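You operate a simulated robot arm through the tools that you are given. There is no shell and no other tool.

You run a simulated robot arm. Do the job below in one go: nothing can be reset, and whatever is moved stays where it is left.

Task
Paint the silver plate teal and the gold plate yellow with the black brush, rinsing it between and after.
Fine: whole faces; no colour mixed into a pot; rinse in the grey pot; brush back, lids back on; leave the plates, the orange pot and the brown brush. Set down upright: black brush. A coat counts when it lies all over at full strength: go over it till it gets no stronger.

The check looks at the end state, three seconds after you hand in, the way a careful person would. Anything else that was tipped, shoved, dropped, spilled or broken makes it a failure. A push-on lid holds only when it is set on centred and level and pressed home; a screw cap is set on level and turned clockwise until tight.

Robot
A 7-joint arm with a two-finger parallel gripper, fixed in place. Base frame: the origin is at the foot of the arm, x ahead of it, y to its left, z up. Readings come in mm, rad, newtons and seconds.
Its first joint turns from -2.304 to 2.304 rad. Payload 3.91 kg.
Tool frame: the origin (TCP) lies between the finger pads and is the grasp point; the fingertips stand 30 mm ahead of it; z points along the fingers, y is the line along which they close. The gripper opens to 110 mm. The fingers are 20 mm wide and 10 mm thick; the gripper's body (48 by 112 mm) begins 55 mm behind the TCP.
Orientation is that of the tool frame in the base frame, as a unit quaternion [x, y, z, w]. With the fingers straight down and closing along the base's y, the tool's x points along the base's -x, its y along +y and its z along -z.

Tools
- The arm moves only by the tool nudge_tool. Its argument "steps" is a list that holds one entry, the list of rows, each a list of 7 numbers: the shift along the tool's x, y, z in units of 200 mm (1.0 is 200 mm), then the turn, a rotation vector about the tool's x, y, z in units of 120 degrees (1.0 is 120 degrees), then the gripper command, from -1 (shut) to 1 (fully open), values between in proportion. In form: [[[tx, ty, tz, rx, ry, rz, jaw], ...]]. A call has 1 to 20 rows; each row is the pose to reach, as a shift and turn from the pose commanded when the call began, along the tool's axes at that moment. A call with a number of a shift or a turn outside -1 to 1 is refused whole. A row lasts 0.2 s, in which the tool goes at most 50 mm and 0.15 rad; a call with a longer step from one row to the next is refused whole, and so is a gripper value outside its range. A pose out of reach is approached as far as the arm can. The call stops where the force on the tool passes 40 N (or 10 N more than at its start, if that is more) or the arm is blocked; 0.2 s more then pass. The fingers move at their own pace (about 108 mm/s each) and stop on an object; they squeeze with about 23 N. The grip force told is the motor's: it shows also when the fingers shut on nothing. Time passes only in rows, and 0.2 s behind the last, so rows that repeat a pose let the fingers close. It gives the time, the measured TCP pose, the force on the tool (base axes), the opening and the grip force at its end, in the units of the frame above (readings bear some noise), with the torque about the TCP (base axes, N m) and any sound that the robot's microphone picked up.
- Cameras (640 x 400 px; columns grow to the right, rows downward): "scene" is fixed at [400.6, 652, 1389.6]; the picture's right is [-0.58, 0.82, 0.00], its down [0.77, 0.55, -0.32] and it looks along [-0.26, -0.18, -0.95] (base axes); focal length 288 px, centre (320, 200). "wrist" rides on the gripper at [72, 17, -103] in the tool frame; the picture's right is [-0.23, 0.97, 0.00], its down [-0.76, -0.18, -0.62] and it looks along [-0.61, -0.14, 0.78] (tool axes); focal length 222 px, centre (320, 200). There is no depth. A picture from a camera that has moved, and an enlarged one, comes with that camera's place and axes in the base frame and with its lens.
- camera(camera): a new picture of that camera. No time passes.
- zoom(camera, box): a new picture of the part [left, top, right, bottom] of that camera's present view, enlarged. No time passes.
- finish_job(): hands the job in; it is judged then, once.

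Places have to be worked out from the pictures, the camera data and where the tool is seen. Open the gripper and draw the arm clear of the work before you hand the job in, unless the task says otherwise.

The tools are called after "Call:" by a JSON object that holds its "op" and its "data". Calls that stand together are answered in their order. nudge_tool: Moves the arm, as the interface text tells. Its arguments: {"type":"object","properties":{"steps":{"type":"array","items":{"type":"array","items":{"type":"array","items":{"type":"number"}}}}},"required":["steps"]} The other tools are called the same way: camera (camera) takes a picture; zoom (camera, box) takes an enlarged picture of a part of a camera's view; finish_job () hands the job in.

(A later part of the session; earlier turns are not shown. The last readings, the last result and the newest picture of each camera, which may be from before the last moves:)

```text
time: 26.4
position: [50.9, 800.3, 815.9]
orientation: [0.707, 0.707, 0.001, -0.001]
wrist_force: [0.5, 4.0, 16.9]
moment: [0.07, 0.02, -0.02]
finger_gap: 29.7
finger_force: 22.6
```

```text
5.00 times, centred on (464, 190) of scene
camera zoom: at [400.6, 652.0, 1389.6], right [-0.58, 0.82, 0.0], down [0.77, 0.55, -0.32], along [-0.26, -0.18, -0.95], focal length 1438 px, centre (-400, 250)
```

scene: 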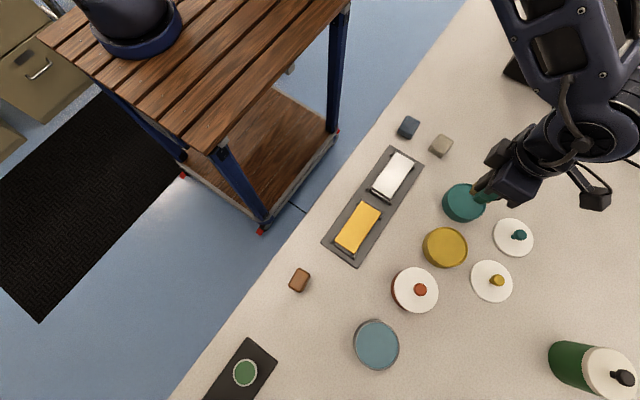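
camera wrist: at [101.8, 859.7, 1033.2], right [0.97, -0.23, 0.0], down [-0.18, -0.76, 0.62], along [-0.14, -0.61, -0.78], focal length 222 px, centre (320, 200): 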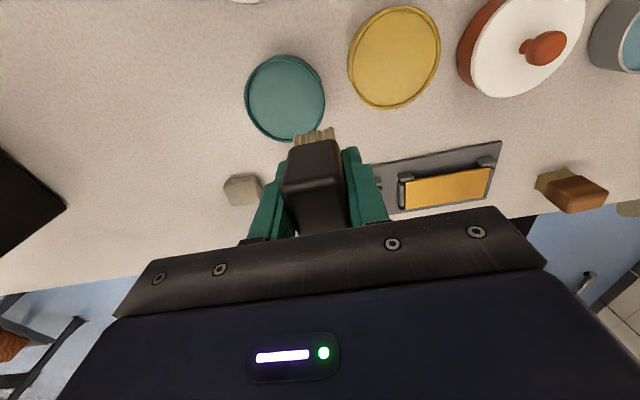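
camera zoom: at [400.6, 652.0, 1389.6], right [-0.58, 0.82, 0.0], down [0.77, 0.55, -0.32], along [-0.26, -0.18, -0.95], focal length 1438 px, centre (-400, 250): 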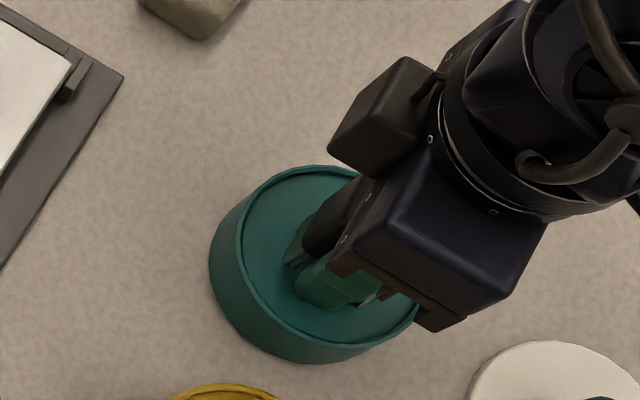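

The bristles turned teal and met something firm (17 N up) – I stop here and lift gently, then check the colour and grip.

Call:
{"op": "nudge_tool", "data": {"steps": [[[0, 0, -0.01, 0, 0, 0, -1], [0, 0, -0.03, 0, 0, 0, -1], [0, 0, -0.06, 0, 0, 0, -1], [0, 0, -0.1, 0, 0, 0, -1], [0, 0, -0.13, 0, 0, 0, -1], [0, 0, -0.15, 0, 0, 0, -1], [0, 0, -0.15, 0, 0, 0, -1], [0, 0, -0.15, 0, 0, 0, -1]]]}}

Call:
{"op": "zoom", "data": {"camera": "wrist", "box": [192, 30, 448, 190]}}

Call:
{"op": "zoom", "data": {"camera": "scene", "box": [400, 150, 528, 230]}}

```text
time: 28.2
position: [51.6, 799.9, 844.2]
orientation: [0.707, 0.707, 0.0, 0.0]
wrist_force: [0.3, 0.1, -0.3]
moment: [0.01, 0.0, 0.02]
finger_gap: 29.9
finger_force: 23.1
```

```text
2.50 times, centred on (320, 110) of wrist
camera zoom: at [68.3, 873.5, 947.3], right [0.97, -0.23, 0.0], down [-0.18, -0.76, 0.62], along [-0.14, -0.61, -0.78], focal length 555 px, centre (320, 425)
```

zoom: 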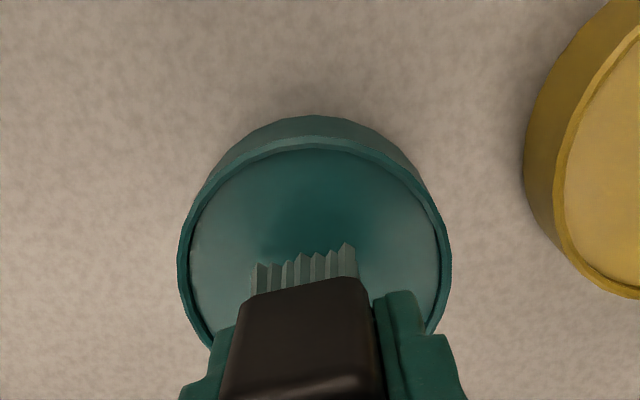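

```text
5.00 times, centred on (464, 190) of scene
camera zoom: at [400.6, 652.0, 1389.6], right [-0.58, 0.82, 0.0], down [0.77, 0.55, -0.32], along [-0.26, -0.18, -0.95], focal length 1438 px, centre (-400, 250)
```

zoom: 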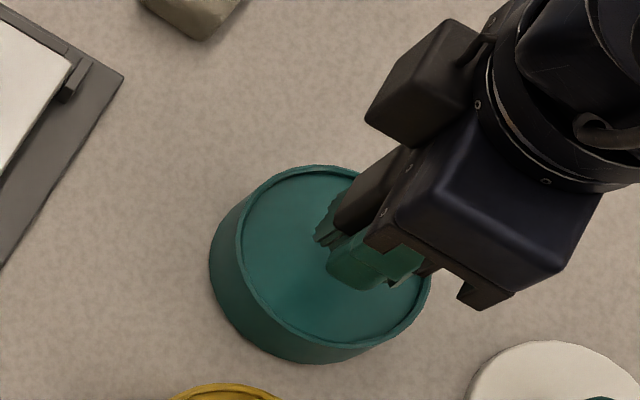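

The bristles are coated teal and the grip is intact. I carry the brush over the silver plate, staying high (bristles ~70 mm above it), to locate the plate accurately with the wrist camera.

Call:
{"op": "nudge_tool", "data": {"steps": [[[0, 0, -0.02, 0, 0, 0, -1], [0, 0, -0.06, 0, 0, 0, -1], [-0.01, 0, -0.11, 0, 0, 0, -1], [-0.04, 0.01, -0.16, 0, 0, 0, -1], [-0.09, 0.02, -0.2, 0, 0, 0, -1], [-0.16, 0.03, -0.22, 0, 0, 0, -1], [-0.24, 0.045, -0.23, 0, 0, 0, -1], [-0.33, 0.06, -0.23, 0, 0, 0, -1], [-0.42, 0.075, -0.23, 0, 0, 0, -1], [-0.51, 0.09, -0.23, 0, 0, 0, -1], [-0.6, 0.1, -0.23, 0, 0, 0, -1], [-0.68, 0.115, -0.23, 0, 0, 0, -1], [-0.75, 0.125, -0.23, 0, 0, 0, -1], [-0.81, 0.135, -0.23, 0, 0, 0, -1], [-0.84, 0.14, -0.23, 0, 0, 0, -1], [-0.85, 0.14, -0.23, 0, 0, 0, -1]]]}}

Call:
{"op": "camera", "data": {"camera": "wrist"}}

Call:
{"op": "zoom", "data": {"camera": "wrist", "box": [208, 30, 432, 170]}}

Call:
{"op": "zoom", "data": {"camera": "scene", "box": [320, 130, 480, 230]}}

```text
time: 31.6
position: [79.0, 629.1, 891.0]
orientation: [0.707, 0.707, 0.0, 0.001]
wrist_force: [-0.1, 0.3, -0.9]
moment: [0.02, 0.01, 0.03]
finger_gap: 29.6
finger_force: 23.0
```

```text
taken
camera wrist: at [96.3, 703.4, 993.4], right [0.97, -0.23, 0.0], down [-0.18, -0.76, 0.62], along [-0.14, -0.61, -0.78], focal length 222 px, centre (320, 200)
```

wrist: 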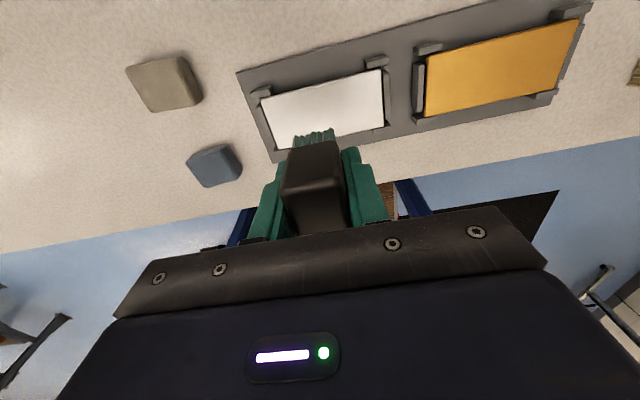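

```text
2.86 times, centred on (320, 100) of wrist
camera zoom: at [96.3, 703.4, 993.4], right [0.97, -0.23, 0.0], down [-0.18, -0.76, 0.62], along [-0.14, -0.61, -0.78], focal length 635 px, centre (320, 486)
```

zoom: 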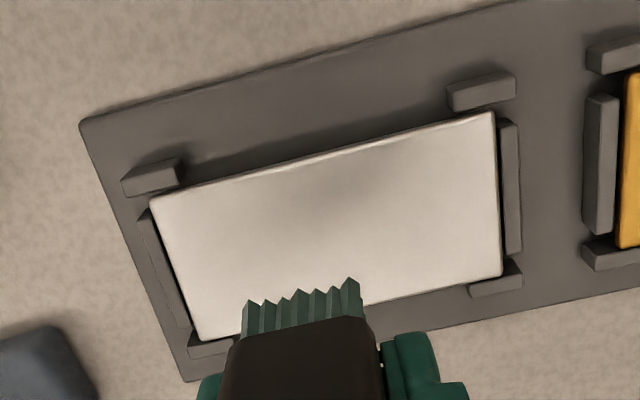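

```text
4.00 times, centred on (400, 180) of scene
camera zoom: at [400.6, 652.0, 1389.6], right [-0.58, 0.82, 0.0], down [0.77, 0.55, -0.32], along [-0.26, -0.18, -0.95], focal length 1150 px, centre (0, 280)
```

zoom: 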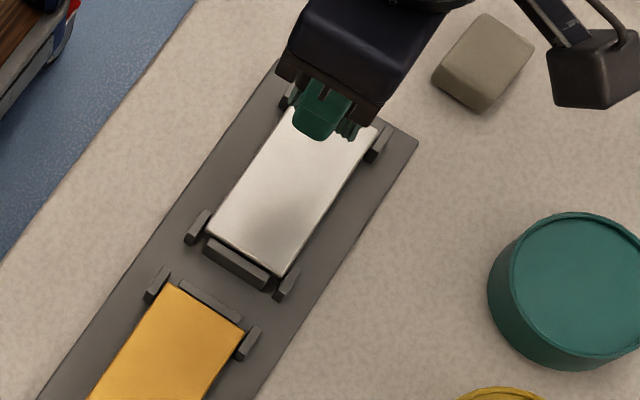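

The plate is axis-aligned: at z≈770 it spans x≈28–140, y≈607–659. Bristle tips are ~45 mm below TCP, so contact should be near TCP z≈815. I lower over the plate's middle-left to z≈819 and check force.

Call:
{"op": "nudge_tool", "data": {"steps": [[[0.0, -0.02, 0.03, 0, 0, 0, -1], [0.01, -0.05, 0.1, 0, 0, 0, -1], [0.0175, -0.08, 0.18, 0, 0, 0, -1], [0.0175, -0.095, 0.26, 0, 0, 0, -1], [0.0175, -0.095, 0.32, 0, 0, 0, -1], [0.0175, -0.095, 0.345, 0, 0, 0, -1], [0.0175, -0.095, 0.358, 0, 0, 0, -1], [0.0175, -0.095, 0.358, 0, 0, 0, -1]]]}}

Call:
{"op": "zoom", "data": {"camera": "wrist", "box": [192, 30, 448, 190]}}

Call:
{"op": "zoom", "data": {"camera": "scene", "box": [336, 130, 464, 210]}}

```text
time: 33.4
position: [61.2, 634.1, 820.2]
orientation: [0.707, 0.707, 0.0, 0.0]
wrist_force: [0.3, -0.1, -0.7]
moment: [-0.01, -0.01, 0.02]
finger_gap: 29.5
finger_force: 23.2
```

```text
2.50 times, centred on (320, 110) of wrist
camera zoom: at [77.7, 707.3, 921.9], right [0.97, -0.23, 0.0], down [-0.18, -0.76, 0.62], along [-0.14, -0.61, -0.78], focal length 555 px, centre (320, 425)
```

zoom: 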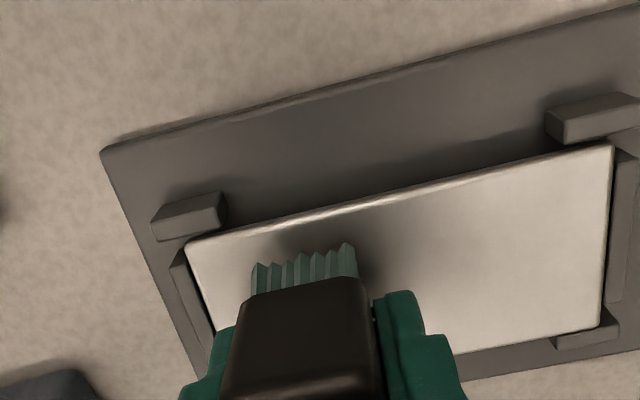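

```text
5.00 times, centred on (400, 170) of scene
camera zoom: at [400.6, 652.0, 1389.6], right [-0.58, 0.82, 0.0], down [0.77, 0.55, -0.32], along [-0.26, -0.18, -0.95], focal length 1438 px, centre (-80, 350)
```

zoom: 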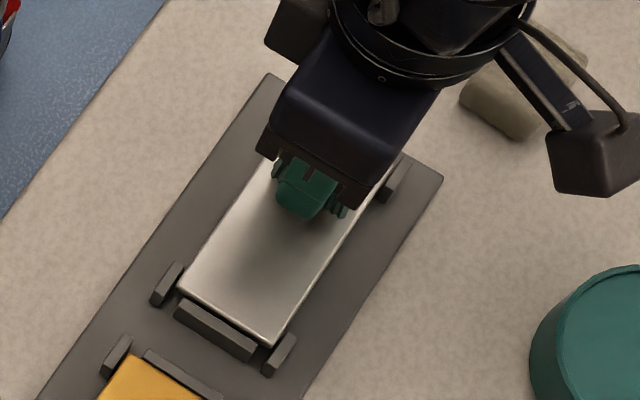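

No contact yet at 820. The plate's far edges agree with (30–141, 608–660). I lower in 1 mm rows by 4 mm and check force.

Call:
{"op": "nudge_tool", "data": {"steps": [[[0, 0, 0.005, 0, 0, 0, -1], [0, 0, 0.01, 0, 0, 0, -1], [0, 0, 0.015, 0, 0, 0, -1], [0, 0, 0.015, 0, 0, 0, -1]]]}}

Call:
{"op": "zoom", "data": {"camera": "wrist", "box": [240, 80, 368, 160]}}

```text
time: 34.4
position: [60.2, 634.1, 816.2]
orientation: [0.707, 0.707, 0.0, 0.001]
wrist_force: [0.1, -0.1, -0.4]
moment: [-0.02, 0.02, 0.01]
finger_gap: 29.6
finger_force: 22.8
```

```text
5.00 times, centred on (304, 120) of wrist
camera zoom: at [77.2, 707.3, 918.6], right [0.97, -0.23, 0.0], down [-0.18, -0.76, 0.62], along [-0.14, -0.61, -0.78], focal length 1111 px, centre (400, 600)
```

zoom: 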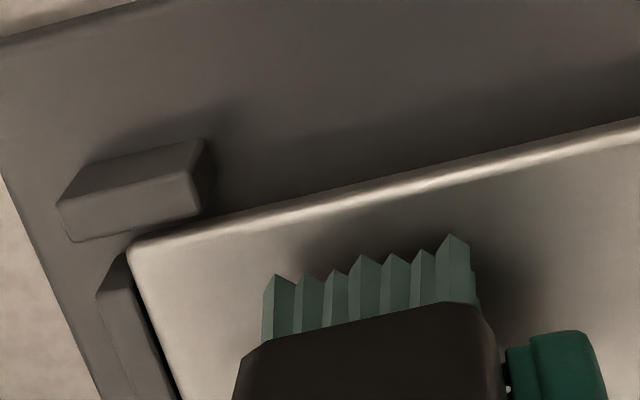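

Still no contact at 816. I continue 1 mm at a time for another 4 mm.

Call:
{"op": "nudge_tool", "data": {"steps": [[[0, 0, 0.005, 0, 0, 0, -1], [0, 0, 0.01, 0, 0, 0, -1], [0, 0, 0.015, 0, 0, 0, -1], [0, 0, 0.015, 0, 0, 0, -1]]]}}

Call:
{"op": "zoom", "data": {"camera": "wrist", "box": [240, 80, 368, 160]}}

```text
time: 35.4
position: [59.9, 633.7, 812.7]
orientation: [0.707, 0.707, 0.0, -0.001]
wrist_force: [-0.1, 0.1, -0.8]
moment: [-0.01, -0.03, 0.0]
finger_gap: 29.6
finger_force: 22.4
```

```text
5.00 times, centred on (304, 120) of wrist
camera zoom: at [77.3, 707.5, 915.4], right [0.97, -0.23, 0.0], down [-0.18, -0.76, 0.62], along [-0.14, -0.61, -0.78], focal length 1111 px, centre (400, 600)
```

zoom: 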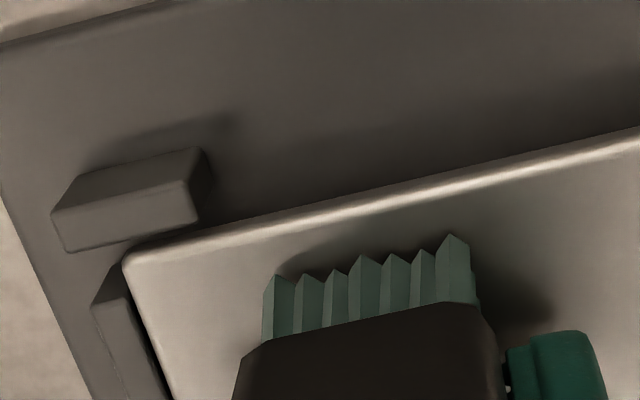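

Shadow is closing in but no contact yet. Another 4 mm in 1 mm rows.

Call:
{"op": "nudge_tool", "data": {"steps": [[[0, 0, 0.005, 0, 0, 0, -1], [0, 0, 0.01, 0, 0, 0, -1], [0, 0, 0.015, 0, 0, 0, -1], [0, 0, 0.02, 0, 0, 0, -1]]]}}

Call:
{"op": "zoom", "data": {"camera": "wrist", "box": [240, 80, 368, 160]}}

```text
time: 36.4
position: [59.9, 634.5, 808.4]
orientation: [0.707, 0.707, 0.0, -0.001]
wrist_force: [-1.2, -1.5, 16.7]
moment: [-0.06, -0.02, 0.04]
finger_gap: 29.7
finger_force: 22.9
```

```text
5.00 times, centred on (304, 120) of wrist
camera zoom: at [77.2, 707.6, 912.6], right [0.97, -0.23, 0.0], down [-0.18, -0.76, 0.62], along [-0.14, -0.61, -0.78], focal length 1111 px, centre (400, 600)
```

zoom: 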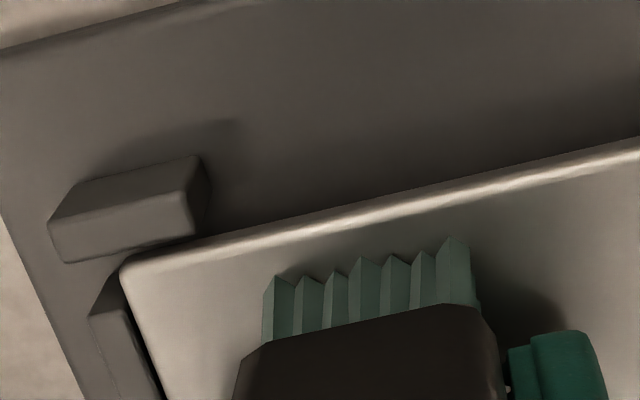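

Contact at TCP ≈809 (about 17 N, brush slipping slightly in the grip at that load). I ease up 1.2 mm and make a first trial stroke along +x to x≈127 to see how paint goes on.

Call:
{"op": "nudge_tool", "data": {"steps": [[[0, 0, -0.006, 0, 0, 0, -1], [0, 0.03, -0.006, 0, 0, 0, -1], [0, 0.07, -0.006, 0, 0, 0, -1], [0, 0.12, -0.006, 0, 0, 0, -1], [0, 0.17, -0.006, 0, 0, 0, -1], [0, 0.22, -0.006, 0, 0, 0, -1], [0, 0.27, -0.006, 0, 0, 0, -1], [0, 0.31, -0.006, 0, 0, 0, -1], [0, 0.335, -0.006, 0, 0, 0, -1], [0, 0.335, -0.006, 0, 0, 0, -1]]]}}

Call:
{"op": "camera", "data": {"camera": "wrist"}}

Call:
{"op": "zoom", "data": {"camera": "scene", "box": [336, 130, 464, 210]}}

```text
time: 38.6
position: [127.7, 633.3, 810.4]
orientation: [0.707, 0.707, 0.001, -0.001]
wrist_force: [-0.1, -0.5, 0.7]
moment: [0.03, 0.0, -0.05]
finger_gap: 29.5
finger_force: 23.5
```

```text
taken
camera wrist: at [144.9, 707.2, 912.7], right [0.97, -0.23, 0.0], down [-0.18, -0.76, 0.62], along [-0.14, -0.61, -0.78], focal length 222 px, centre (320, 200)
```

wrist: 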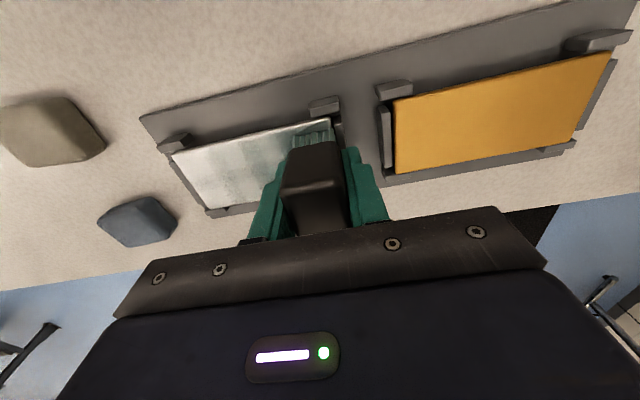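

```text
5.00 times, centred on (400, 170) of scene
camera zoom: at [400.6, 652.0, 1389.6], right [-0.58, 0.82, 0.0], down [0.77, 0.55, -0.32], along [-0.26, -0.18, -0.95], focal length 1438 px, centre (-80, 350)
```

zoom: 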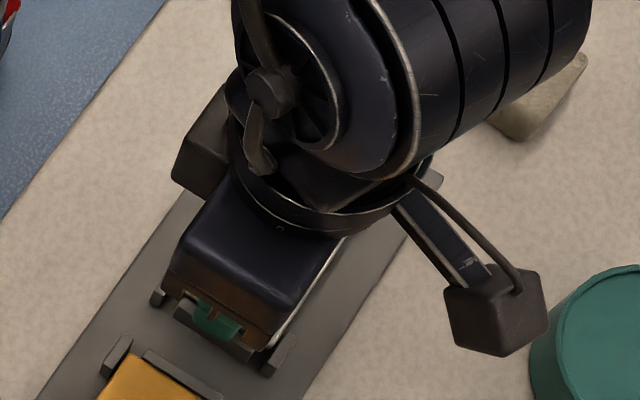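

Paint is going on. I'll zoom in to see the coverage.

Call:
{"op": "zoom", "data": {"camera": "wrist", "box": [140, 90, 364, 230]}}

```text
2.86 times, centred on (252, 160) of wrist
camera zoom: at [144.9, 707.2, 912.7], right [0.97, -0.23, 0.0], down [-0.18, -0.76, 0.62], along [-0.14, -0.61, -0.78], focal length 635 px, centre (514, 314)
```

zoom: 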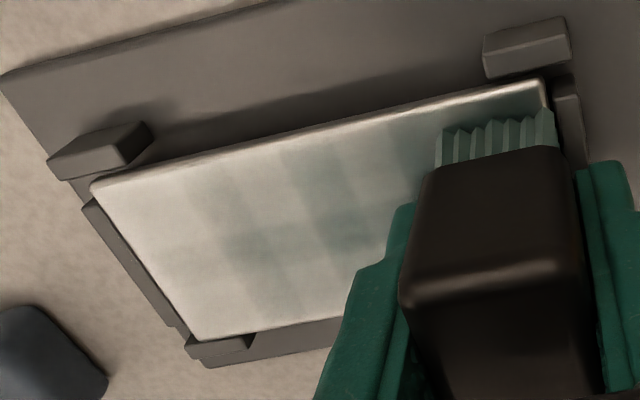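

A first light film went on along the band (patchy, grid-like). I'll press slightly more (about 1 mm) and run a lane along the +y side, then one back along the −y side.

Call:
{"op": "nudge_tool", "data": {"steps": [[[0.025, 0, 0.003, 0, 0, 0, -1], [0.045, 0, 0.006, 0, 0, 0, -1], [0.045, -0.05, 0.006, 0, 0, 0, -1], [0.045, -0.105, 0.006, 0, 0, 0, -1], [0.045, -0.16, 0.006, 0, 0, 0, -1], [0.045, -0.215, 0.006, 0, 0, 0, -1], [0.045, -0.27, 0.006, 0, 0, 0, -1], [0.045, -0.325, 0.006, 0, 0, 0, -1], [0.045, -0.38, 0.006, 0, 0, 0, -1], [0.045, -0.435, 0.006, 0, 0, 0, -1], [0.0, -0.435, 0.006, 0, 0, 0, -1], [-0.045, -0.435, 0.006, 0, 0, 0, -1], [-0.045, -0.38, 0.006, 0, 0, 0, -1], [-0.045, -0.325, 0.006, 0, 0, 0, -1], [-0.045, -0.27, 0.006, 0, 0, 0, -1], [-0.045, -0.215, 0.006, 0, 0, 0, -1], [-0.045, -0.16, 0.006, 0, 0, 0, -1], [-0.045, -0.105, 0.006, 0, 0, 0, -1], [-0.045, -0.05, 0.006, 0, 0, 0, -1], [-0.045, 0, 0.006, 0, 0, 0, -1]]]}}

Call:
{"op": "zoom", "data": {"camera": "wrist", "box": [140, 90, 364, 230]}}

```text
time: 42.8
position: [127.7, 624.8, 808.2]
orientation: [0.707, 0.707, 0.0, 0.0]
wrist_force: [-2.2, -1.1, 10.4]
moment: [0.07, 0.11, 0.0]
finger_gap: 29.5
finger_force: 23.5
```

```text
2.86 times, centred on (252, 160) of wrist
camera zoom: at [144.1, 698.5, 912.0], right [0.97, -0.23, 0.0], down [-0.18, -0.76, 0.62], along [-0.14, -0.61, -0.78], focal length 635 px, centre (514, 314)
```

zoom: 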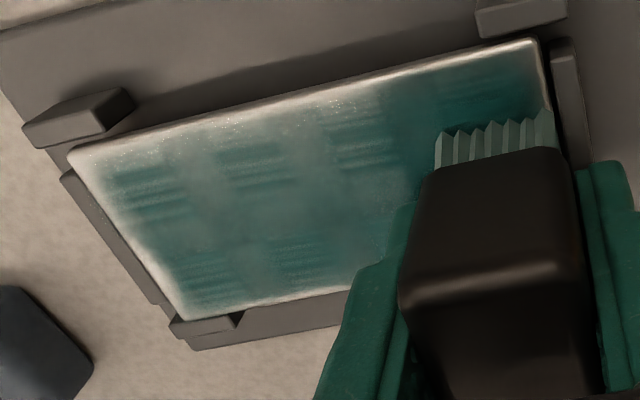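

Coverage is now much stronger with ~10 N. Margins along the +y edge and the low-x end are still light, so I widen the lanes slightly (y up to 645, x from 37 to 130) and keep stroking.

Call:
{"op": "nudge_tool", "data": {"steps": [[[0.05, 0.015, 0, 0, 0, 0, -1], [0.1025, 0.015, 0, 0, 0, 0, -1], [0.1025, -0.024, 0, 0, 0, 0, -1], [0.1025, -0.063, 0, 0, 0, 0, -1], [0.1025, -0.102, 0, 0, 0, 0, -1], [0.1025, -0.141, 0, 0, 0, 0, -1], [0.1025, -0.18, 0, 0, 0, 0, -1], [0.1025, -0.219, 0, 0, 0, 0, -1], [0.1025, -0.258, 0, 0, 0, 0, -1], [0.1025, -0.297, 0, 0, 0, 0, -1], [0.1025, -0.336, 0, 0, 0, 0, -1], [0.1025, -0.375, 0, 0, 0, 0, -1], [0.1025, -0.414, 0, 0, 0, 0, -1], [0.1025, -0.453, 0, 0, 0, 0, -1], [0.07, -0.453, 0, 0, 0, 0, -1], [0.03, -0.453, 0, 0, 0, 0, -1], [-0.005, -0.453, 0, 0, 0, 0, -1], [-0.005, -0.414, 0, 0, 0, 0, -1], [-0.005, -0.375, 0, 0, 0, 0, -1], [-0.005, -0.336, 0, 0, 0, 0, -1]]]}}

Call:
{"op": "camera", "data": {"camera": "wrist"}}

Call:
{"op": "zoom", "data": {"camera": "scene", "box": [336, 130, 464, 210]}}

```text
time: 47.0
position: [60.4, 623.8, 808.4]
orientation: [0.707, 0.707, 0.0, 0.0]
wrist_force: [-0.9, 0.3, 1.5]
moment: [0.06, 0.0, -0.02]
finger_gap: 29.5
finger_force: 22.7
```

```text
taken
camera wrist: at [77.2, 697.1, 911.9], right [0.97, -0.23, 0.0], down [-0.18, -0.76, 0.62], along [-0.14, -0.61, -0.78], focal length 222 px, centre (320, 200)
```

wrist: 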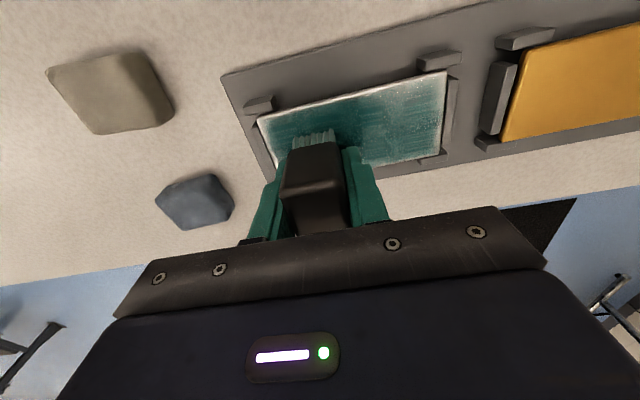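

```text
5.00 times, centred on (400, 170) of scene
camera zoom: at [400.6, 652.0, 1389.6], right [-0.58, 0.82, 0.0], down [0.77, 0.55, -0.32], along [-0.26, -0.18, -0.95], focal length 1438 px, centre (-80, 350)
```

zoom: 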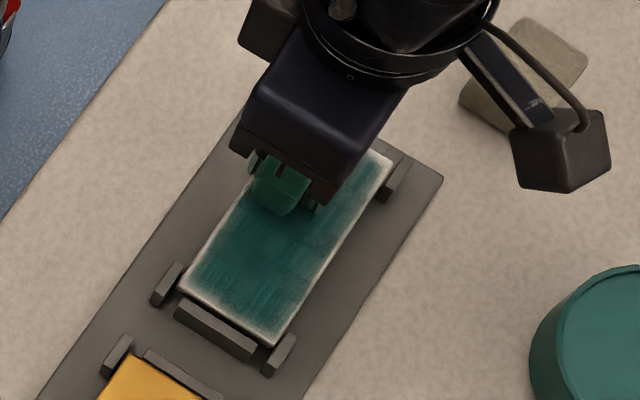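

Coverage is good in the middle; light margins remain along the edges. Let me zoom to quantify those margins.

Call:
{"op": "zoom", "data": {"camera": "wrist", "box": [240, 50, 464, 190]}}

Call:
{"op": "zoom", "data": {"camera": "scene", "box": [360, 145, 424, 205]}}

```text
2.86 times, centred on (352, 120) of wrist
camera zoom: at [77.2, 697.1, 911.9], right [0.97, -0.23, 0.0], down [-0.18, -0.76, 0.62], along [-0.14, -0.61, -0.78], focal length 635 px, centre (229, 429)
```

zoom: 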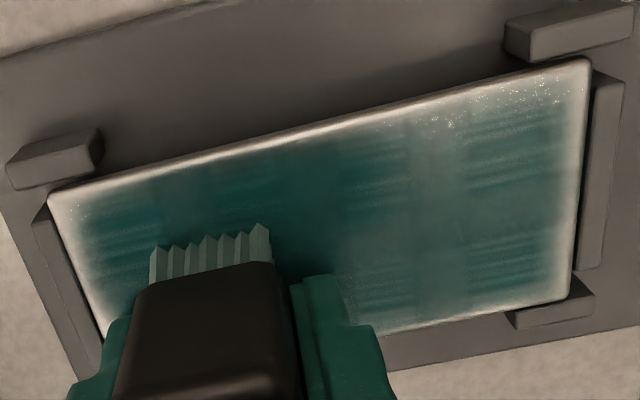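

```text
6.67 times, centred on (392, 175) of scene
camera zoom: at [400.6, 652.0, 1389.6], right [-0.58, 0.82, 0.0], down [0.77, 0.55, -0.32], along [-0.26, -0.18, -0.95], focal length 1917 px, centre (-160, 367)
```

zoom: 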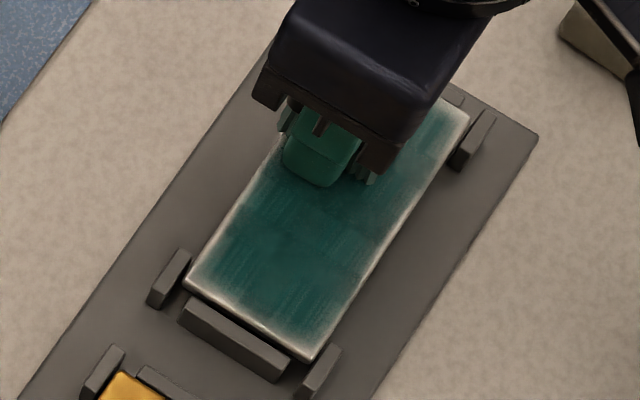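

Edges need more overlap. I'll press 1 mm more and stroke the −y lane with wider range (x 34→135, y≈621.5), then cross along the high-x end.

Call:
{"op": "nudge_tool", "data": {"steps": [[[-0.0115, -0.04, 0.005, 0, 0, 0, -1], [-0.0115, -0.085, 0.005, 0, 0, 0, -1], [-0.0115, -0.13, 0.005, 0, 0, 0, -1], [-0.0115, -0.091, 0.005, 0, 0, 0, -1], [-0.0115, -0.052, 0.005, 0, 0, 0, -1], [-0.0115, -0.014, 0.005, 0, 0, 0, -1], [-0.0115, 0.025, 0.005, 0, 0, 0, -1], [-0.0115, 0.064, 0.005, 0, 0, 0, -1], [-0.0115, 0.103, 0.005, 0, 0, 0, -1], [-0.0115, 0.142, 0.005, 0, 0, 0, -1], [-0.0115, 0.181, 0.005, 0, 0, 0, -1], [-0.0115, 0.22, 0.005, 0, 0, 0, -1], [-0.0115, 0.259, 0.005, 0, 0, 0, -1], [-0.0115, 0.298, 0.005, 0, 0, 0, -1], [-0.0115, 0.337, 0.005, 0, 0, 0, -1], [-0.0115, 0.375, 0.005, 0, 0, 0, -1], [0.03, 0.375, 0.005, 0, 0, 0, -1], [0.075, 0.375, 0.005, 0, 0, 0, -1], [0.1185, 0.375, 0.005, 0, 0, 0, -1], [0.1185, 0.335, 0.005, 0, 0, 0, -1]]]}}

Call:
{"op": "zoom", "data": {"camera": "wrist", "box": [140, 90, 364, 230]}}

Call:
{"op": "zoom", "data": {"camera": "scene", "box": [360, 145, 424, 205]}}

```text
time: 51.2
position: [127.9, 648.0, 808.4]
orientation: [0.707, 0.708, 0.0, 0.0]
wrist_force: [1.4, 0.1, 2.1]
moment: [-0.03, 0.0, -0.02]
finger_gap: 29.4
finger_force: 23.3
```

```text
2.86 times, centred on (252, 160) of wrist
camera zoom: at [143.8, 721.0, 911.1], right [0.97, -0.23, 0.0], down [-0.18, -0.76, 0.62], along [-0.14, -0.61, -0.78], focal length 635 px, centre (514, 314)
```

zoom: 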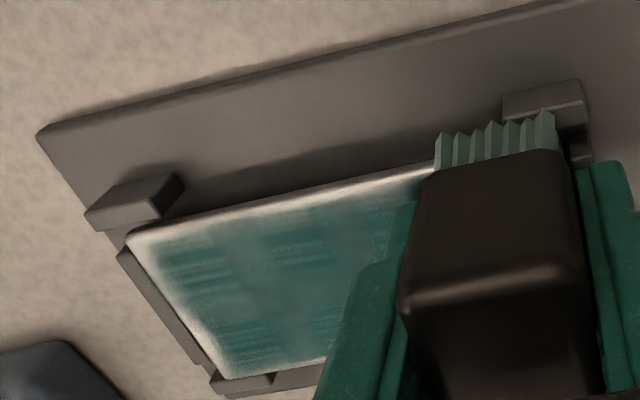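

```text
6.67 times, centred on (392, 175) of scene
camera zoom: at [400.6, 652.0, 1389.6], right [-0.58, 0.82, 0.0], down [0.77, 0.55, -0.32], along [-0.26, -0.18, -0.95], focal length 1917 px, centre (-160, 367)
```

zoom: 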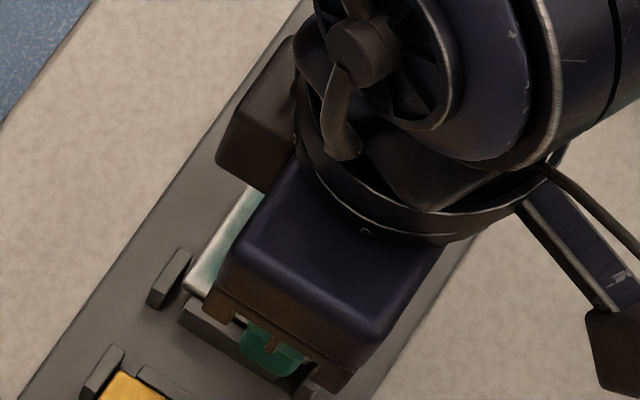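

Contact force is light (2 N) since the brush slid a little in the grip. I press 1.2 mm more and sweep the +y edge lane (y≈648) back to x≈34, then across the low-x end.

Call:
{"op": "nudge_tool", "data": {"steps": [[[0, 0.02, 0.006, 0, 0, 0, -1], [0, 0.035, 0.006, 0, 0, 0, -1], [0, 0, 0.006, 0, 0, 0, -1], [0, -0.04, 0.006, 0, 0, 0, -1], [0, -0.08, 0.006, 0, 0, 0, -1], [0, -0.12, 0.006, 0, 0, 0, -1], [0, -0.16, 0.006, 0, 0, 0, -1], [0, -0.2, 0.006, 0, 0, 0, -1], [0, -0.24, 0.006, 0, 0, 0, -1], [0, -0.28, 0.006, 0, 0, 0, -1], [0, -0.32, 0.006, 0, 0, 0, -1], [0, -0.36, 0.006, 0, 0, 0, -1], [0, -0.4, 0.006, 0, 0, 0, -1], [0, -0.44, 0.006, 0, 0, 0, -1], [0, -0.475, 0.006, 0, 0, 0, -1], [-0.035, -0.475, 0.006, 0, 0, 0, -1], [-0.07, -0.475, 0.006, 0, 0, 0, -1], [-0.105, -0.475, 0.006, 0, 0, 0, -1], [-0.135, -0.475, 0.006, 0, 0, 0, -1], [-0.135, -0.44, 0.006, 0, 0, 0, -1]]]}}

Call:
{"op": "camera", "data": {"camera": "wrist"}}

Call:
{"op": "zoom", "data": {"camera": "scene", "box": [360, 145, 424, 205]}}

```text
time: 55.4
position: [38.2, 620.3, 806.6]
orientation: [0.707, 0.707, 0.0, 0.0]
wrist_force: [-4.5, -0.4, 13.4]
moment: [0.16, 0.1, 0.05]
finger_gap: 29.8
finger_force: 23.3
```

```text
taken
camera wrist: at [55.1, 693.8, 909.9], right [0.97, -0.23, 0.0], down [-0.18, -0.76, 0.62], along [-0.14, -0.61, -0.78], focal length 222 px, centre (320, 200)
```

wrist: 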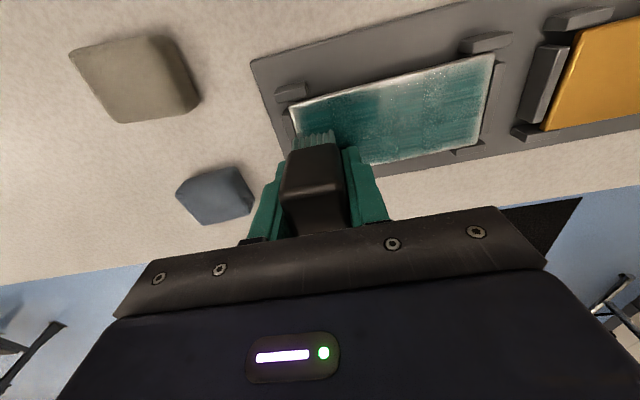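

```text
6.67 times, centred on (392, 175) of scene
camera zoom: at [400.6, 652.0, 1389.6], right [-0.58, 0.82, 0.0], down [0.77, 0.55, -0.32], along [-0.26, -0.18, -0.95], focal length 1917 px, centre (-160, 367)
```

zoom: 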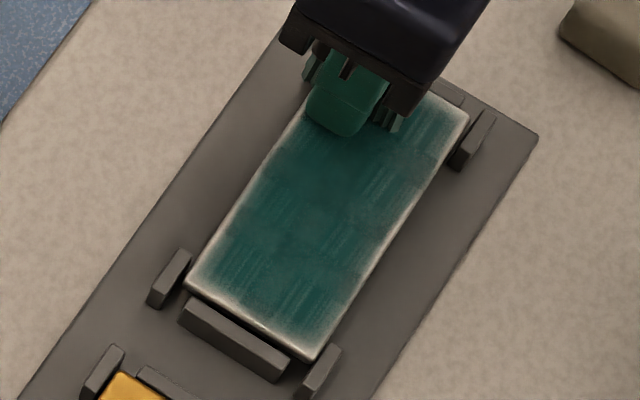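

Middle is well covered; let me zoom to see whether the pale rim is unpainted face or just the bevel.

Call:
{"op": "zoom", "data": {"camera": "wrist", "box": [400, 40, 520, 115]}}

Call:
{"op": "zoom", "data": {"camera": "wrist", "box": [270, 70, 390, 145]}}

Call:
{"op": "zoom", "data": {"camera": "wrist", "box": [370, 100, 490, 175]}}

```text
5.33 times, centred on (460, 78) of wrist
camera zoom: at [55.1, 693.8, 909.9], right [0.97, -0.23, 0.0], down [-0.18, -0.76, 0.62], along [-0.14, -0.61, -0.78], focal length 1185 px, centre (-427, 853)
```

zoom: 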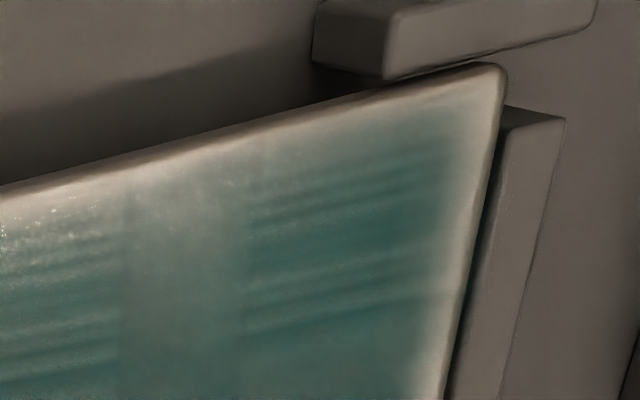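

```text
5.33 times, centred on (330, 108) of wrist
camera zoom: at [55.1, 693.8, 909.9], right [0.97, -0.23, 0.0], down [-0.18, -0.76, 0.62], along [-0.14, -0.61, -0.78], focal length 1185 px, centre (267, 693)
```

zoom: 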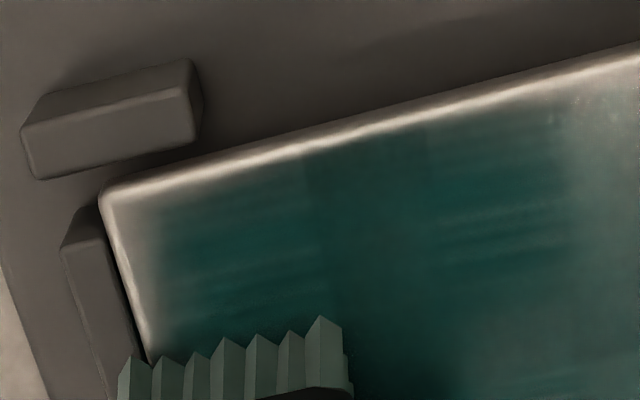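

```text
5.33 times, centred on (430, 138) of wrist
camera zoom: at [55.1, 693.8, 909.9], right [0.97, -0.23, 0.0], down [-0.18, -0.76, 0.62], along [-0.14, -0.61, -0.78], focal length 1185 px, centre (-267, 533)
```

zoom: 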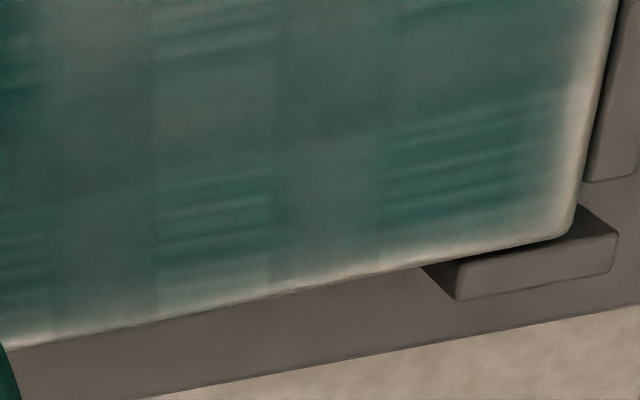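

There's a ~3 mm pale margin plus some streaky cells. I'll lift, reload the brush in the teal pot (51.3, 800.3) and go over everything again.

Call:
{"op": "nudge_tool", "data": {"steps": [[[0, 0, -0.03, 0, 0, 0, -1], [0, 0, -0.08, 0, 0, 0, -1], [0, 0, -0.15, 0, 0, 0, -1], [0.02, 0, -0.2, 0, 0, 0, -1], [0.06, 0.005, -0.22, 0, 0, 0, -1], [0.12, 0.01, -0.22, 0, 0, 0, -1], [0.2, 0.02, -0.22, 0, 0, 0, -1], [0.29, 0.025, -0.22, 0, 0, 0, -1], [0.38, 0.03, -0.22, 0, 0, 0, -1], [0.47, 0.035, -0.22, 0, 0, 0, -1], [0.56, 0.04, -0.22, 0, 0, 0, -1], [0.65, 0.045, -0.22, 0, 0, 0, -1], [0.73, 0.05, -0.22, 0, 0, 0, -1], [0.8, 0.055, -0.22, 0, 0, 0, -1], [0.86, 0.06, -0.22, 0, 0, 0, -1], [0.89, 0.06, -0.22, 0, 0, 0, -1], [0.9, 0.06, -0.22, 0, 0, 0, -1], [0.9, 0.06, -0.22, 0, 0, 0, -1]]]}}

Call:
{"op": "zoom", "data": {"camera": "wrist", "box": [192, 30, 448, 190]}}

Call:
{"op": "zoom", "data": {"camera": "scene", "box": [360, 145, 424, 205]}}

```text
time: 59.2
position: [50.4, 800.0, 851.4]
orientation: [0.707, 0.707, 0.0, 0.0]
wrist_force: [0.4, 0.2, -0.2]
moment: [0.01, -0.02, 0.03]
finger_gap: 29.6
finger_force: 23.0
```

```text
2.50 times, centred on (320, 110) of wrist
camera zoom: at [67.8, 874.0, 954.2], right [0.97, -0.23, 0.0], down [-0.18, -0.76, 0.62], along [-0.14, -0.61, -0.78], focal length 555 px, centre (320, 425)
```

zoom: 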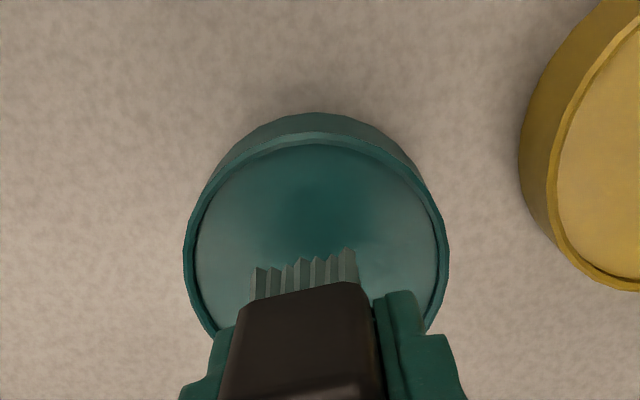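

```text
6.67 times, centred on (392, 175) of scene
camera zoom: at [400.6, 652.0, 1389.6], right [-0.58, 0.82, 0.0], down [0.77, 0.55, -0.32], along [-0.26, -0.18, -0.95], focal length 1917 px, centre (-160, 367)
```

zoom: 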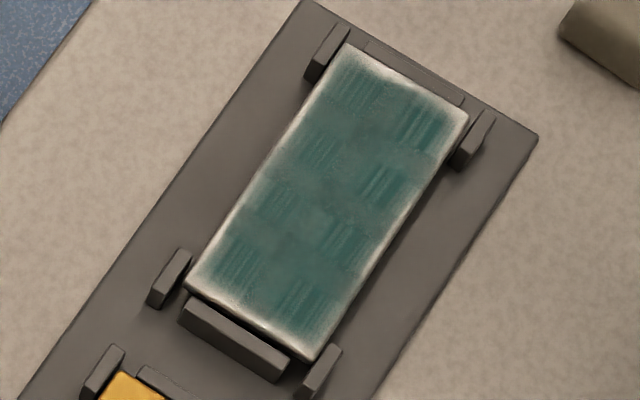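

From the scene view the middle is mostly teal, with pale edges and streaky cells. I dip again; with slip the contact should be around TCP z≈813.

Call:
{"op": "nudge_tool", "data": {"steps": [[[0, 0.004, 0.03, 0, 0, 0, -1], [0, 0.004, 0.07, 0, 0, 0, -1], [0, 0.004, 0.11, 0, 0, 0, -1], [0, 0.004, 0.145, 0, 0, 0, -1], [0, 0.004, 0.165, 0, 0, 0, -1], [0, 0.004, 0.178, 0, 0, 0, -1], [0, 0.004, 0.188, 0, 0, 0, -1], [0, 0.004, 0.188, 0, 0, 0, -1]]]}}

Call:
{"op": "zoom", "data": {"camera": "wrist", "box": [192, 30, 448, 190]}}

```text
time: 61.0
position: [51.8, 800.1, 813.4]
orientation: [0.707, 0.707, -0.001, 0.001]
wrist_force: [0.4, -0.3, -0.8]
moment: [-0.03, 0.0, -0.01]
finger_gap: 29.8
finger_force: 23.1
```

```text
2.50 times, centred on (320, 110) of wrist
camera zoom: at [69.0, 874.0, 916.0], right [0.97, -0.23, 0.0], down [-0.18, -0.76, 0.62], along [-0.14, -0.61, -0.78], focal length 555 px, centre (320, 425)
```

zoom: 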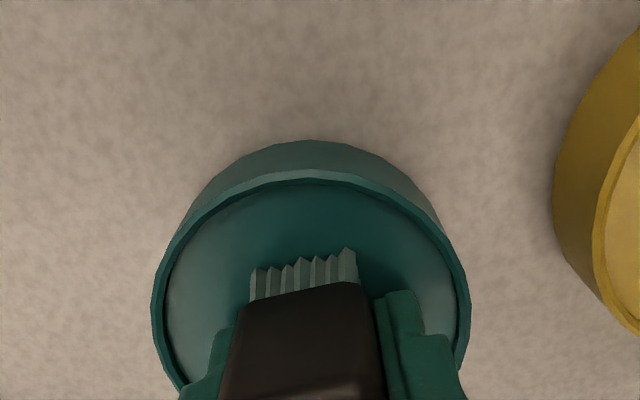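

No contact force yet; continue down 1 mm per row.

Call:
{"op": "nudge_tool", "data": {"steps": [[[0, 0, 0.005, 0, 0, 0, -1], [0, 0, 0.01, 0, 0, 0, -1], [0, 0, 0.01, 0, 0, 0, -1], [0, 0, 0.01, 0, 0, 0, -1]]]}}

Call:
{"op": "zoom", "data": {"camera": "wrist", "box": [192, 30, 448, 190]}}

```text
time: 62.0
position: [53.0, 800.9, 812.0]
orientation: [0.707, 0.707, 0.001, -0.001]
wrist_force: [0.2, 0.4, 11.4]
moment: [0.08, 0.01, -0.02]
finger_gap: 29.6
finger_force: 22.8
```

```text
2.50 times, centred on (320, 110) of wrist
camera zoom: at [68.9, 874.0, 915.1], right [0.97, -0.23, 0.0], down [-0.18, -0.76, 0.62], along [-0.14, -0.61, -0.78], focal length 555 px, centre (320, 425)
```

zoom: 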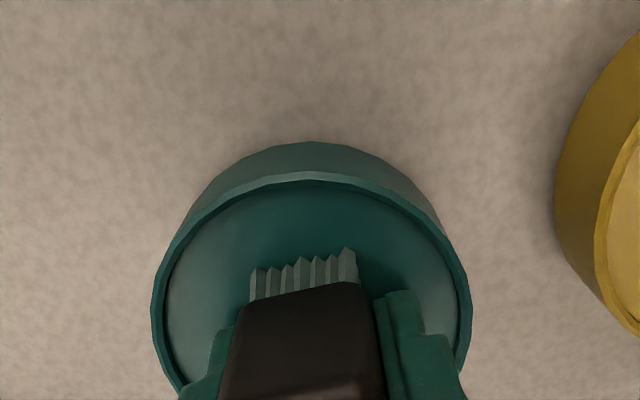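

Loaded (11 N contact at TCP 812). I lift and return to the plate's (+x, +y) corner, lowering to contact there.

Call:
{"op": "nudge_tool", "data": {"steps": [[[0, 0, -0.04, 0, 0, 0, -1], [0, 0, -0.1, 0, 0, 0, -1], [0, 0, -0.17, 0, 0, 0, -1], [-0.04, 0.02, -0.19, 0, 0, 0, -1], [-0.1, 0.06, -0.19, 0, 0, 0, -1], [-0.18, 0.1, -0.19, 0, 0, 0, -1], [-0.27, 0.15, -0.19, 0, 0, 0, -1], [-0.36, 0.2, -0.19, 0, 0, 0, -1], [-0.45, 0.25, -0.19, 0, 0, 0, -1], [-0.54, 0.3, -0.19, 0, 0, 0, -1], [-0.63, 0.35, -0.19, 0, 0, 0, -1], [-0.7, 0.39, -0.19, 0, 0, 0, -1], [-0.75, 0.4125, -0.18, 0, 0, 0, -1], [-0.76, 0.4125, -0.14, 0, 0, 0, -1], [-0.76, 0.4125, -0.08, 0, 0, 0, -1], [-0.76, 0.4125, -0.03, 0, 0, 0, -1], [-0.76, 0.4125, 0.005, 0, 0, 0, -1], [-0.76, 0.4125, 0.02, 0, 0, 0, -1], [-0.76, 0.4125, 0.026, 0, 0, 0, -1]]]}}

```text
time: 66.0
position: [135.0, 649.3, 807.0]
orientation: [0.707, 0.707, 0.0, -0.001]
wrist_force: [-0.4, -4.0, 13.4]
moment: [-0.21, 0.11, 0.03]
finger_gap: 29.9
finger_force: 23.1
```

In contact (13 N) at (135, 649). Now a serpentine: sweep to x≈33 along the +y edge, then across the low-x end toward −y.

Call:
{"op": "nudge_tool", "data": {"steps": [[[0, -0.03, 0, 0, 0, 0, -1], [0, -0.07, 0, 0, 0, 0, -1], [0, -0.11, 0, 0, 0, 0, -1], [0, -0.15, 0, 0, 0, 0, -1], [0, -0.19, 0, 0, 0, 0, -1], [0, -0.23, 0, 0, 0, 0, -1], [0, -0.27, 0, 0, 0, 0, -1], [0, -0.31, 0, 0, 0, 0, -1], [0, -0.35, 0, 0, 0, 0, -1], [0, -0.39, 0, 0, 0, 0, -1], [0, -0.43, 0, 0, 0, 0, -1], [0, -0.47, 0, 0, 0, 0, -1], [0, -0.51, 0, 0, 0, 0, -1], [0, -0.51, 0, 0, 0, 0, -1], [-0.03, -0.51, 0, 0, 0, 0, -1], [-0.06, -0.51, 0, 0, 0, 0, -1], [-0.09, -0.51, 0, 0, 0, 0, -1], [-0.12, -0.51, 0, 0, 0, 0, -1], [-0.145, -0.51, 0, 0, 0, 0, -1], [-0.145, -0.51, 0, 0, 0, 0, -1]]]}}

Call:
{"op": "zoom", "data": {"camera": "scene", "box": [360, 145, 424, 205]}}

Call:
{"op": "zoom", "data": {"camera": "wrist", "box": [270, 40, 494, 180]}}

```text
time: 70.2
position: [33.4, 620.6, 806.3]
orientation: [0.707, 0.708, 0.0, 0.0]
wrist_force: [0.5, 4.9, 17.2]
moment: [0.39, -0.18, 0.04]
finger_gap: 29.5
finger_force: 23.5
```

```text
6.67 times, centred on (392, 175) of scene
camera zoom: at [400.6, 652.0, 1389.6], right [-0.58, 0.82, 0.0], down [0.77, 0.55, -0.32], along [-0.26, -0.18, -0.95], focal length 1917 px, centre (-160, 367)
```

zoom: 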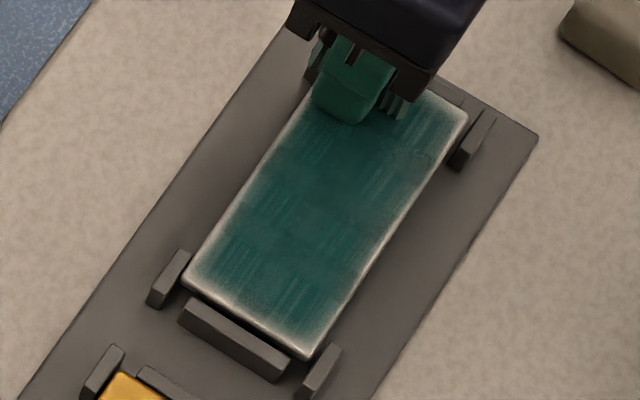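

```text
2.86 times, centred on (382, 110) of wrist
camera zoom: at [49.2, 692.9, 908.9], right [0.97, -0.23, 0.0], down [-0.18, -0.76, 0.62], along [-0.14, -0.61, -0.78], focal length 635 px, centre (143, 457)
```

zoom: 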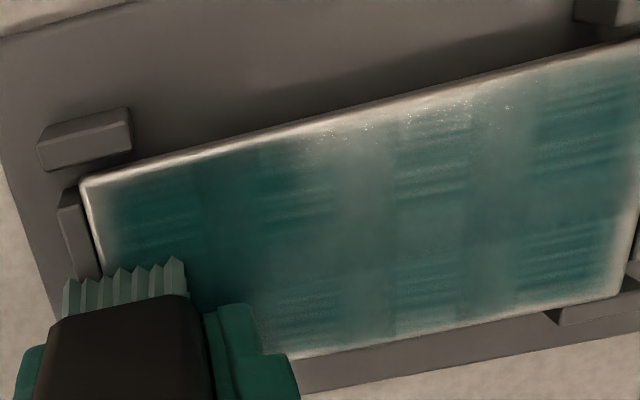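

Still streaky in places; continuing with the −y edge lane to x≈135 and crossing the high-x end.

Call:
{"op": "nudge_tool", "data": {"steps": [[[0, 0.03, 0, 0, 0, 0, -1], [0, 0.07, 0, 0, 0, 0, -1], [0, 0.11, 0, 0, 0, 0, -1], [0, 0.15, 0, 0, 0, 0, -1], [0, 0.19, 0, 0, 0, 0, -1], [0, 0.23, 0, 0, 0, 0, -1], [0, 0.27, 0, 0, 0, 0, -1], [0, 0.31, 0, 0, 0, 0, -1], [0, 0.35, 0, 0, 0, 0, -1], [0, 0.39, 0, 0, 0, 0, -1], [0, 0.43, 0, 0, 0, 0, -1], [0, 0.47, 0, 0, 0, 0, -1], [0, 0.51, 0, 0, 0, 0, -1], [0, 0.51, 0, 0, 0, 0, -1], [0.03, 0.51, 0, 0, 0, 0, -1], [0.07, 0.51, 0, 0, 0, 0, -1], [0.07, 0.46, 0, 0, 0, 0, -1], [0.07, 0.41, 0, 0, 0, 0, -1], [0.07, 0.36, 0, 0, 0, 0, -1], [0.07, 0.31, 0, 0, 0, 0, -1]]]}}

Call:
{"op": "zoom", "data": {"camera": "wrist", "box": [170, 50, 458, 230]}}

```text
time: 74.4
position: [94.4, 633.3, 805.5]
orientation: [0.707, 0.707, 0.0, 0.0]
wrist_force: [5.0, 0.1, 15.4]
moment: [0.04, -0.16, 0.06]
finger_gap: 29.2
finger_force: 22.9
```

```text
2.22 times, centred on (314, 140) of wrist
camera zoom: at [111.7, 706.7, 909.0], right [0.97, -0.23, 0.0], down [-0.18, -0.76, 0.62], along [-0.14, -0.61, -0.78], focal length 494 px, centre (333, 333)
```

zoom: 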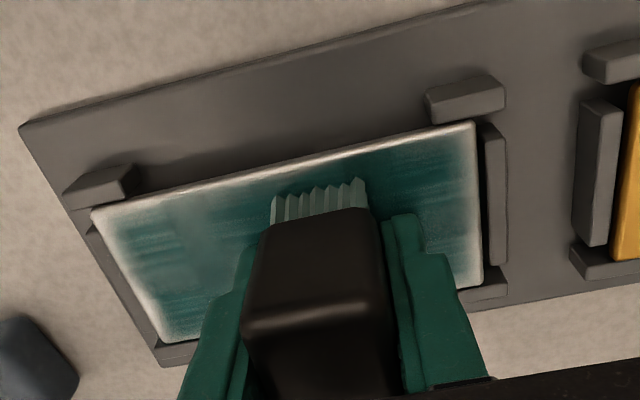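

Continuing the mid lane to the low-x end, then along the +y edge again.

Call:
{"op": "nudge_tool", "data": {"steps": [[[0, -0.04, 0, 0, 0, 0, -1], [0, -0.08, 0, 0, 0, 0, -1], [0, -0.12, 0, 0, 0, 0, -1], [0, -0.16, 0, 0, 0, 0, -1], [0, -0.2, 0, 0, 0, 0, -1], [0, -0.24, 0, 0, 0, 0, -1], [0, -0.28, 0, 0, 0, 0, -1], [0, -0.31, 0, 0, 0, 0, -1], [0.04, -0.31, 0, 0, 0, 0, -1], [0.08, -0.31, 0, 0, 0, 0, -1], [0.08, -0.265, 0, 0, 0, 0, -1], [0.08, -0.22, 0, 0, 0, 0, -1], [0.08, -0.175, 0, 0, 0, 0, -1], [0.08, -0.13, 0, 0, 0, 0, -1], [0.08, -0.085, 0, 0, 0, 0, -1], [0.08, -0.04, 0, 0, 0, 0, -1], [0.08, 0.005, 0, 0, 0, 0, -1], [0.08, 0.05, 0, 0, 0, 0, -1], [0.08, 0.095, 0, 0, 0, 0, -1], [0.08, 0.14, 0, 0, 0, 0, -1]]]}}

Call:
{"op": "nudge_tool", "data": {"steps": [[[0, 0.035, 0, 0, 0, 0, -1], [0, 0.065, 0, 0, 0, 0, -1], [-0.04, 0.065, 0, 0, 0, 0, -1], [-0.08, 0.065, 0, 0, 0, 0, -1], [-0.12, 0.065, 0, 0, 0, 0, -1], [-0.145, 0.065, 0, 0, 0, 0, -1], [-0.145, 0.02, 0, 0, 0, 0, -1], [-0.145, -0.025, 0, 0, 0, 0, -1], [-0.145, -0.07, 0, 0, 0, 0, -1], [-0.145, -0.115, 0, 0, 0, 0, -1], [-0.145, -0.16, 0, 0, 0, 0, -1], [-0.145, -0.205, 0, 0, 0, 0, -1], [-0.145, -0.25, 0, 0, 0, 0, -1], [-0.145, -0.295, 0, 0, 0, 0, -1], [-0.145, -0.34, 0, 0, 0, 0, -1], [-0.145, -0.385, 0, 0, 0, 0, -1], [-0.145, -0.43, 0, 0, 0, 0, -1], [-0.145, -0.445, 0, 0, 0, 0, -1], [-0.1, -0.445, 0, 0, 0, 0, -1], [-0.06, -0.445, 0, 0, 0, 0, -1]]]}}

Call:
{"op": "zoom", "data": {"camera": "scene", "box": [360, 145, 424, 205]}}

Call:
{"op": "zoom", "data": {"camera": "wrist", "box": [270, 40, 494, 180]}}

```text
time: 78.6
position: [122.7, 649.4, 805.3]
orientation: [0.707, 0.707, 0.0, 0.0]
wrist_force: [-5.6, 0.4, 15.0]
moment: [-0.1, 0.28, -0.04]
finger_gap: 29.5
finger_force: 22.9
```

```text
time: 82.8
position: [32.5, 636.8, 805.6]
orientation: [0.707, 0.707, 0.0, -0.001]
wrist_force: [-2.8, -4.8, 12.6]
moment: [-0.2, -0.15, -0.1]
finger_gap: 29.3
finger_force: 23.1
```

```text
6.67 times, centred on (392, 175) of scene
camera zoom: at [400.6, 652.0, 1389.6], right [-0.58, 0.82, 0.0], down [0.77, 0.55, -0.32], along [-0.26, -0.18, -0.95], focal length 1917 px, centre (-160, 367)
```

zoom: 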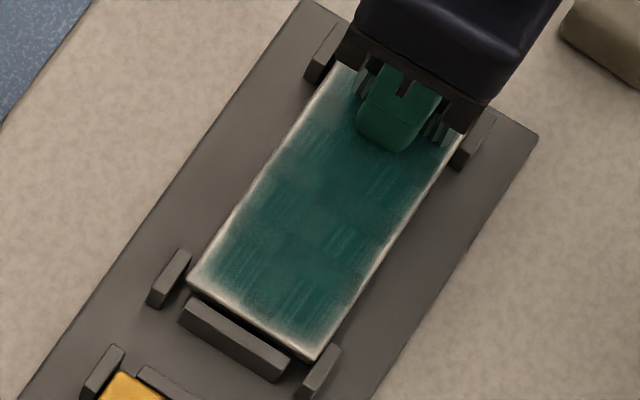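

```text
2.86 times, centred on (382, 110) of wrist
camera zoom: at [49.5, 710.7, 908.9], right [0.97, -0.23, 0.0], down [-0.18, -0.76, 0.62], along [-0.14, -0.61, -0.78], focal length 635 px, centre (143, 457)
```

zoom: 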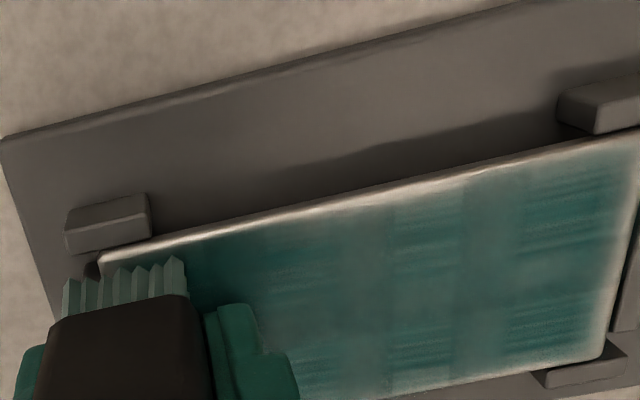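

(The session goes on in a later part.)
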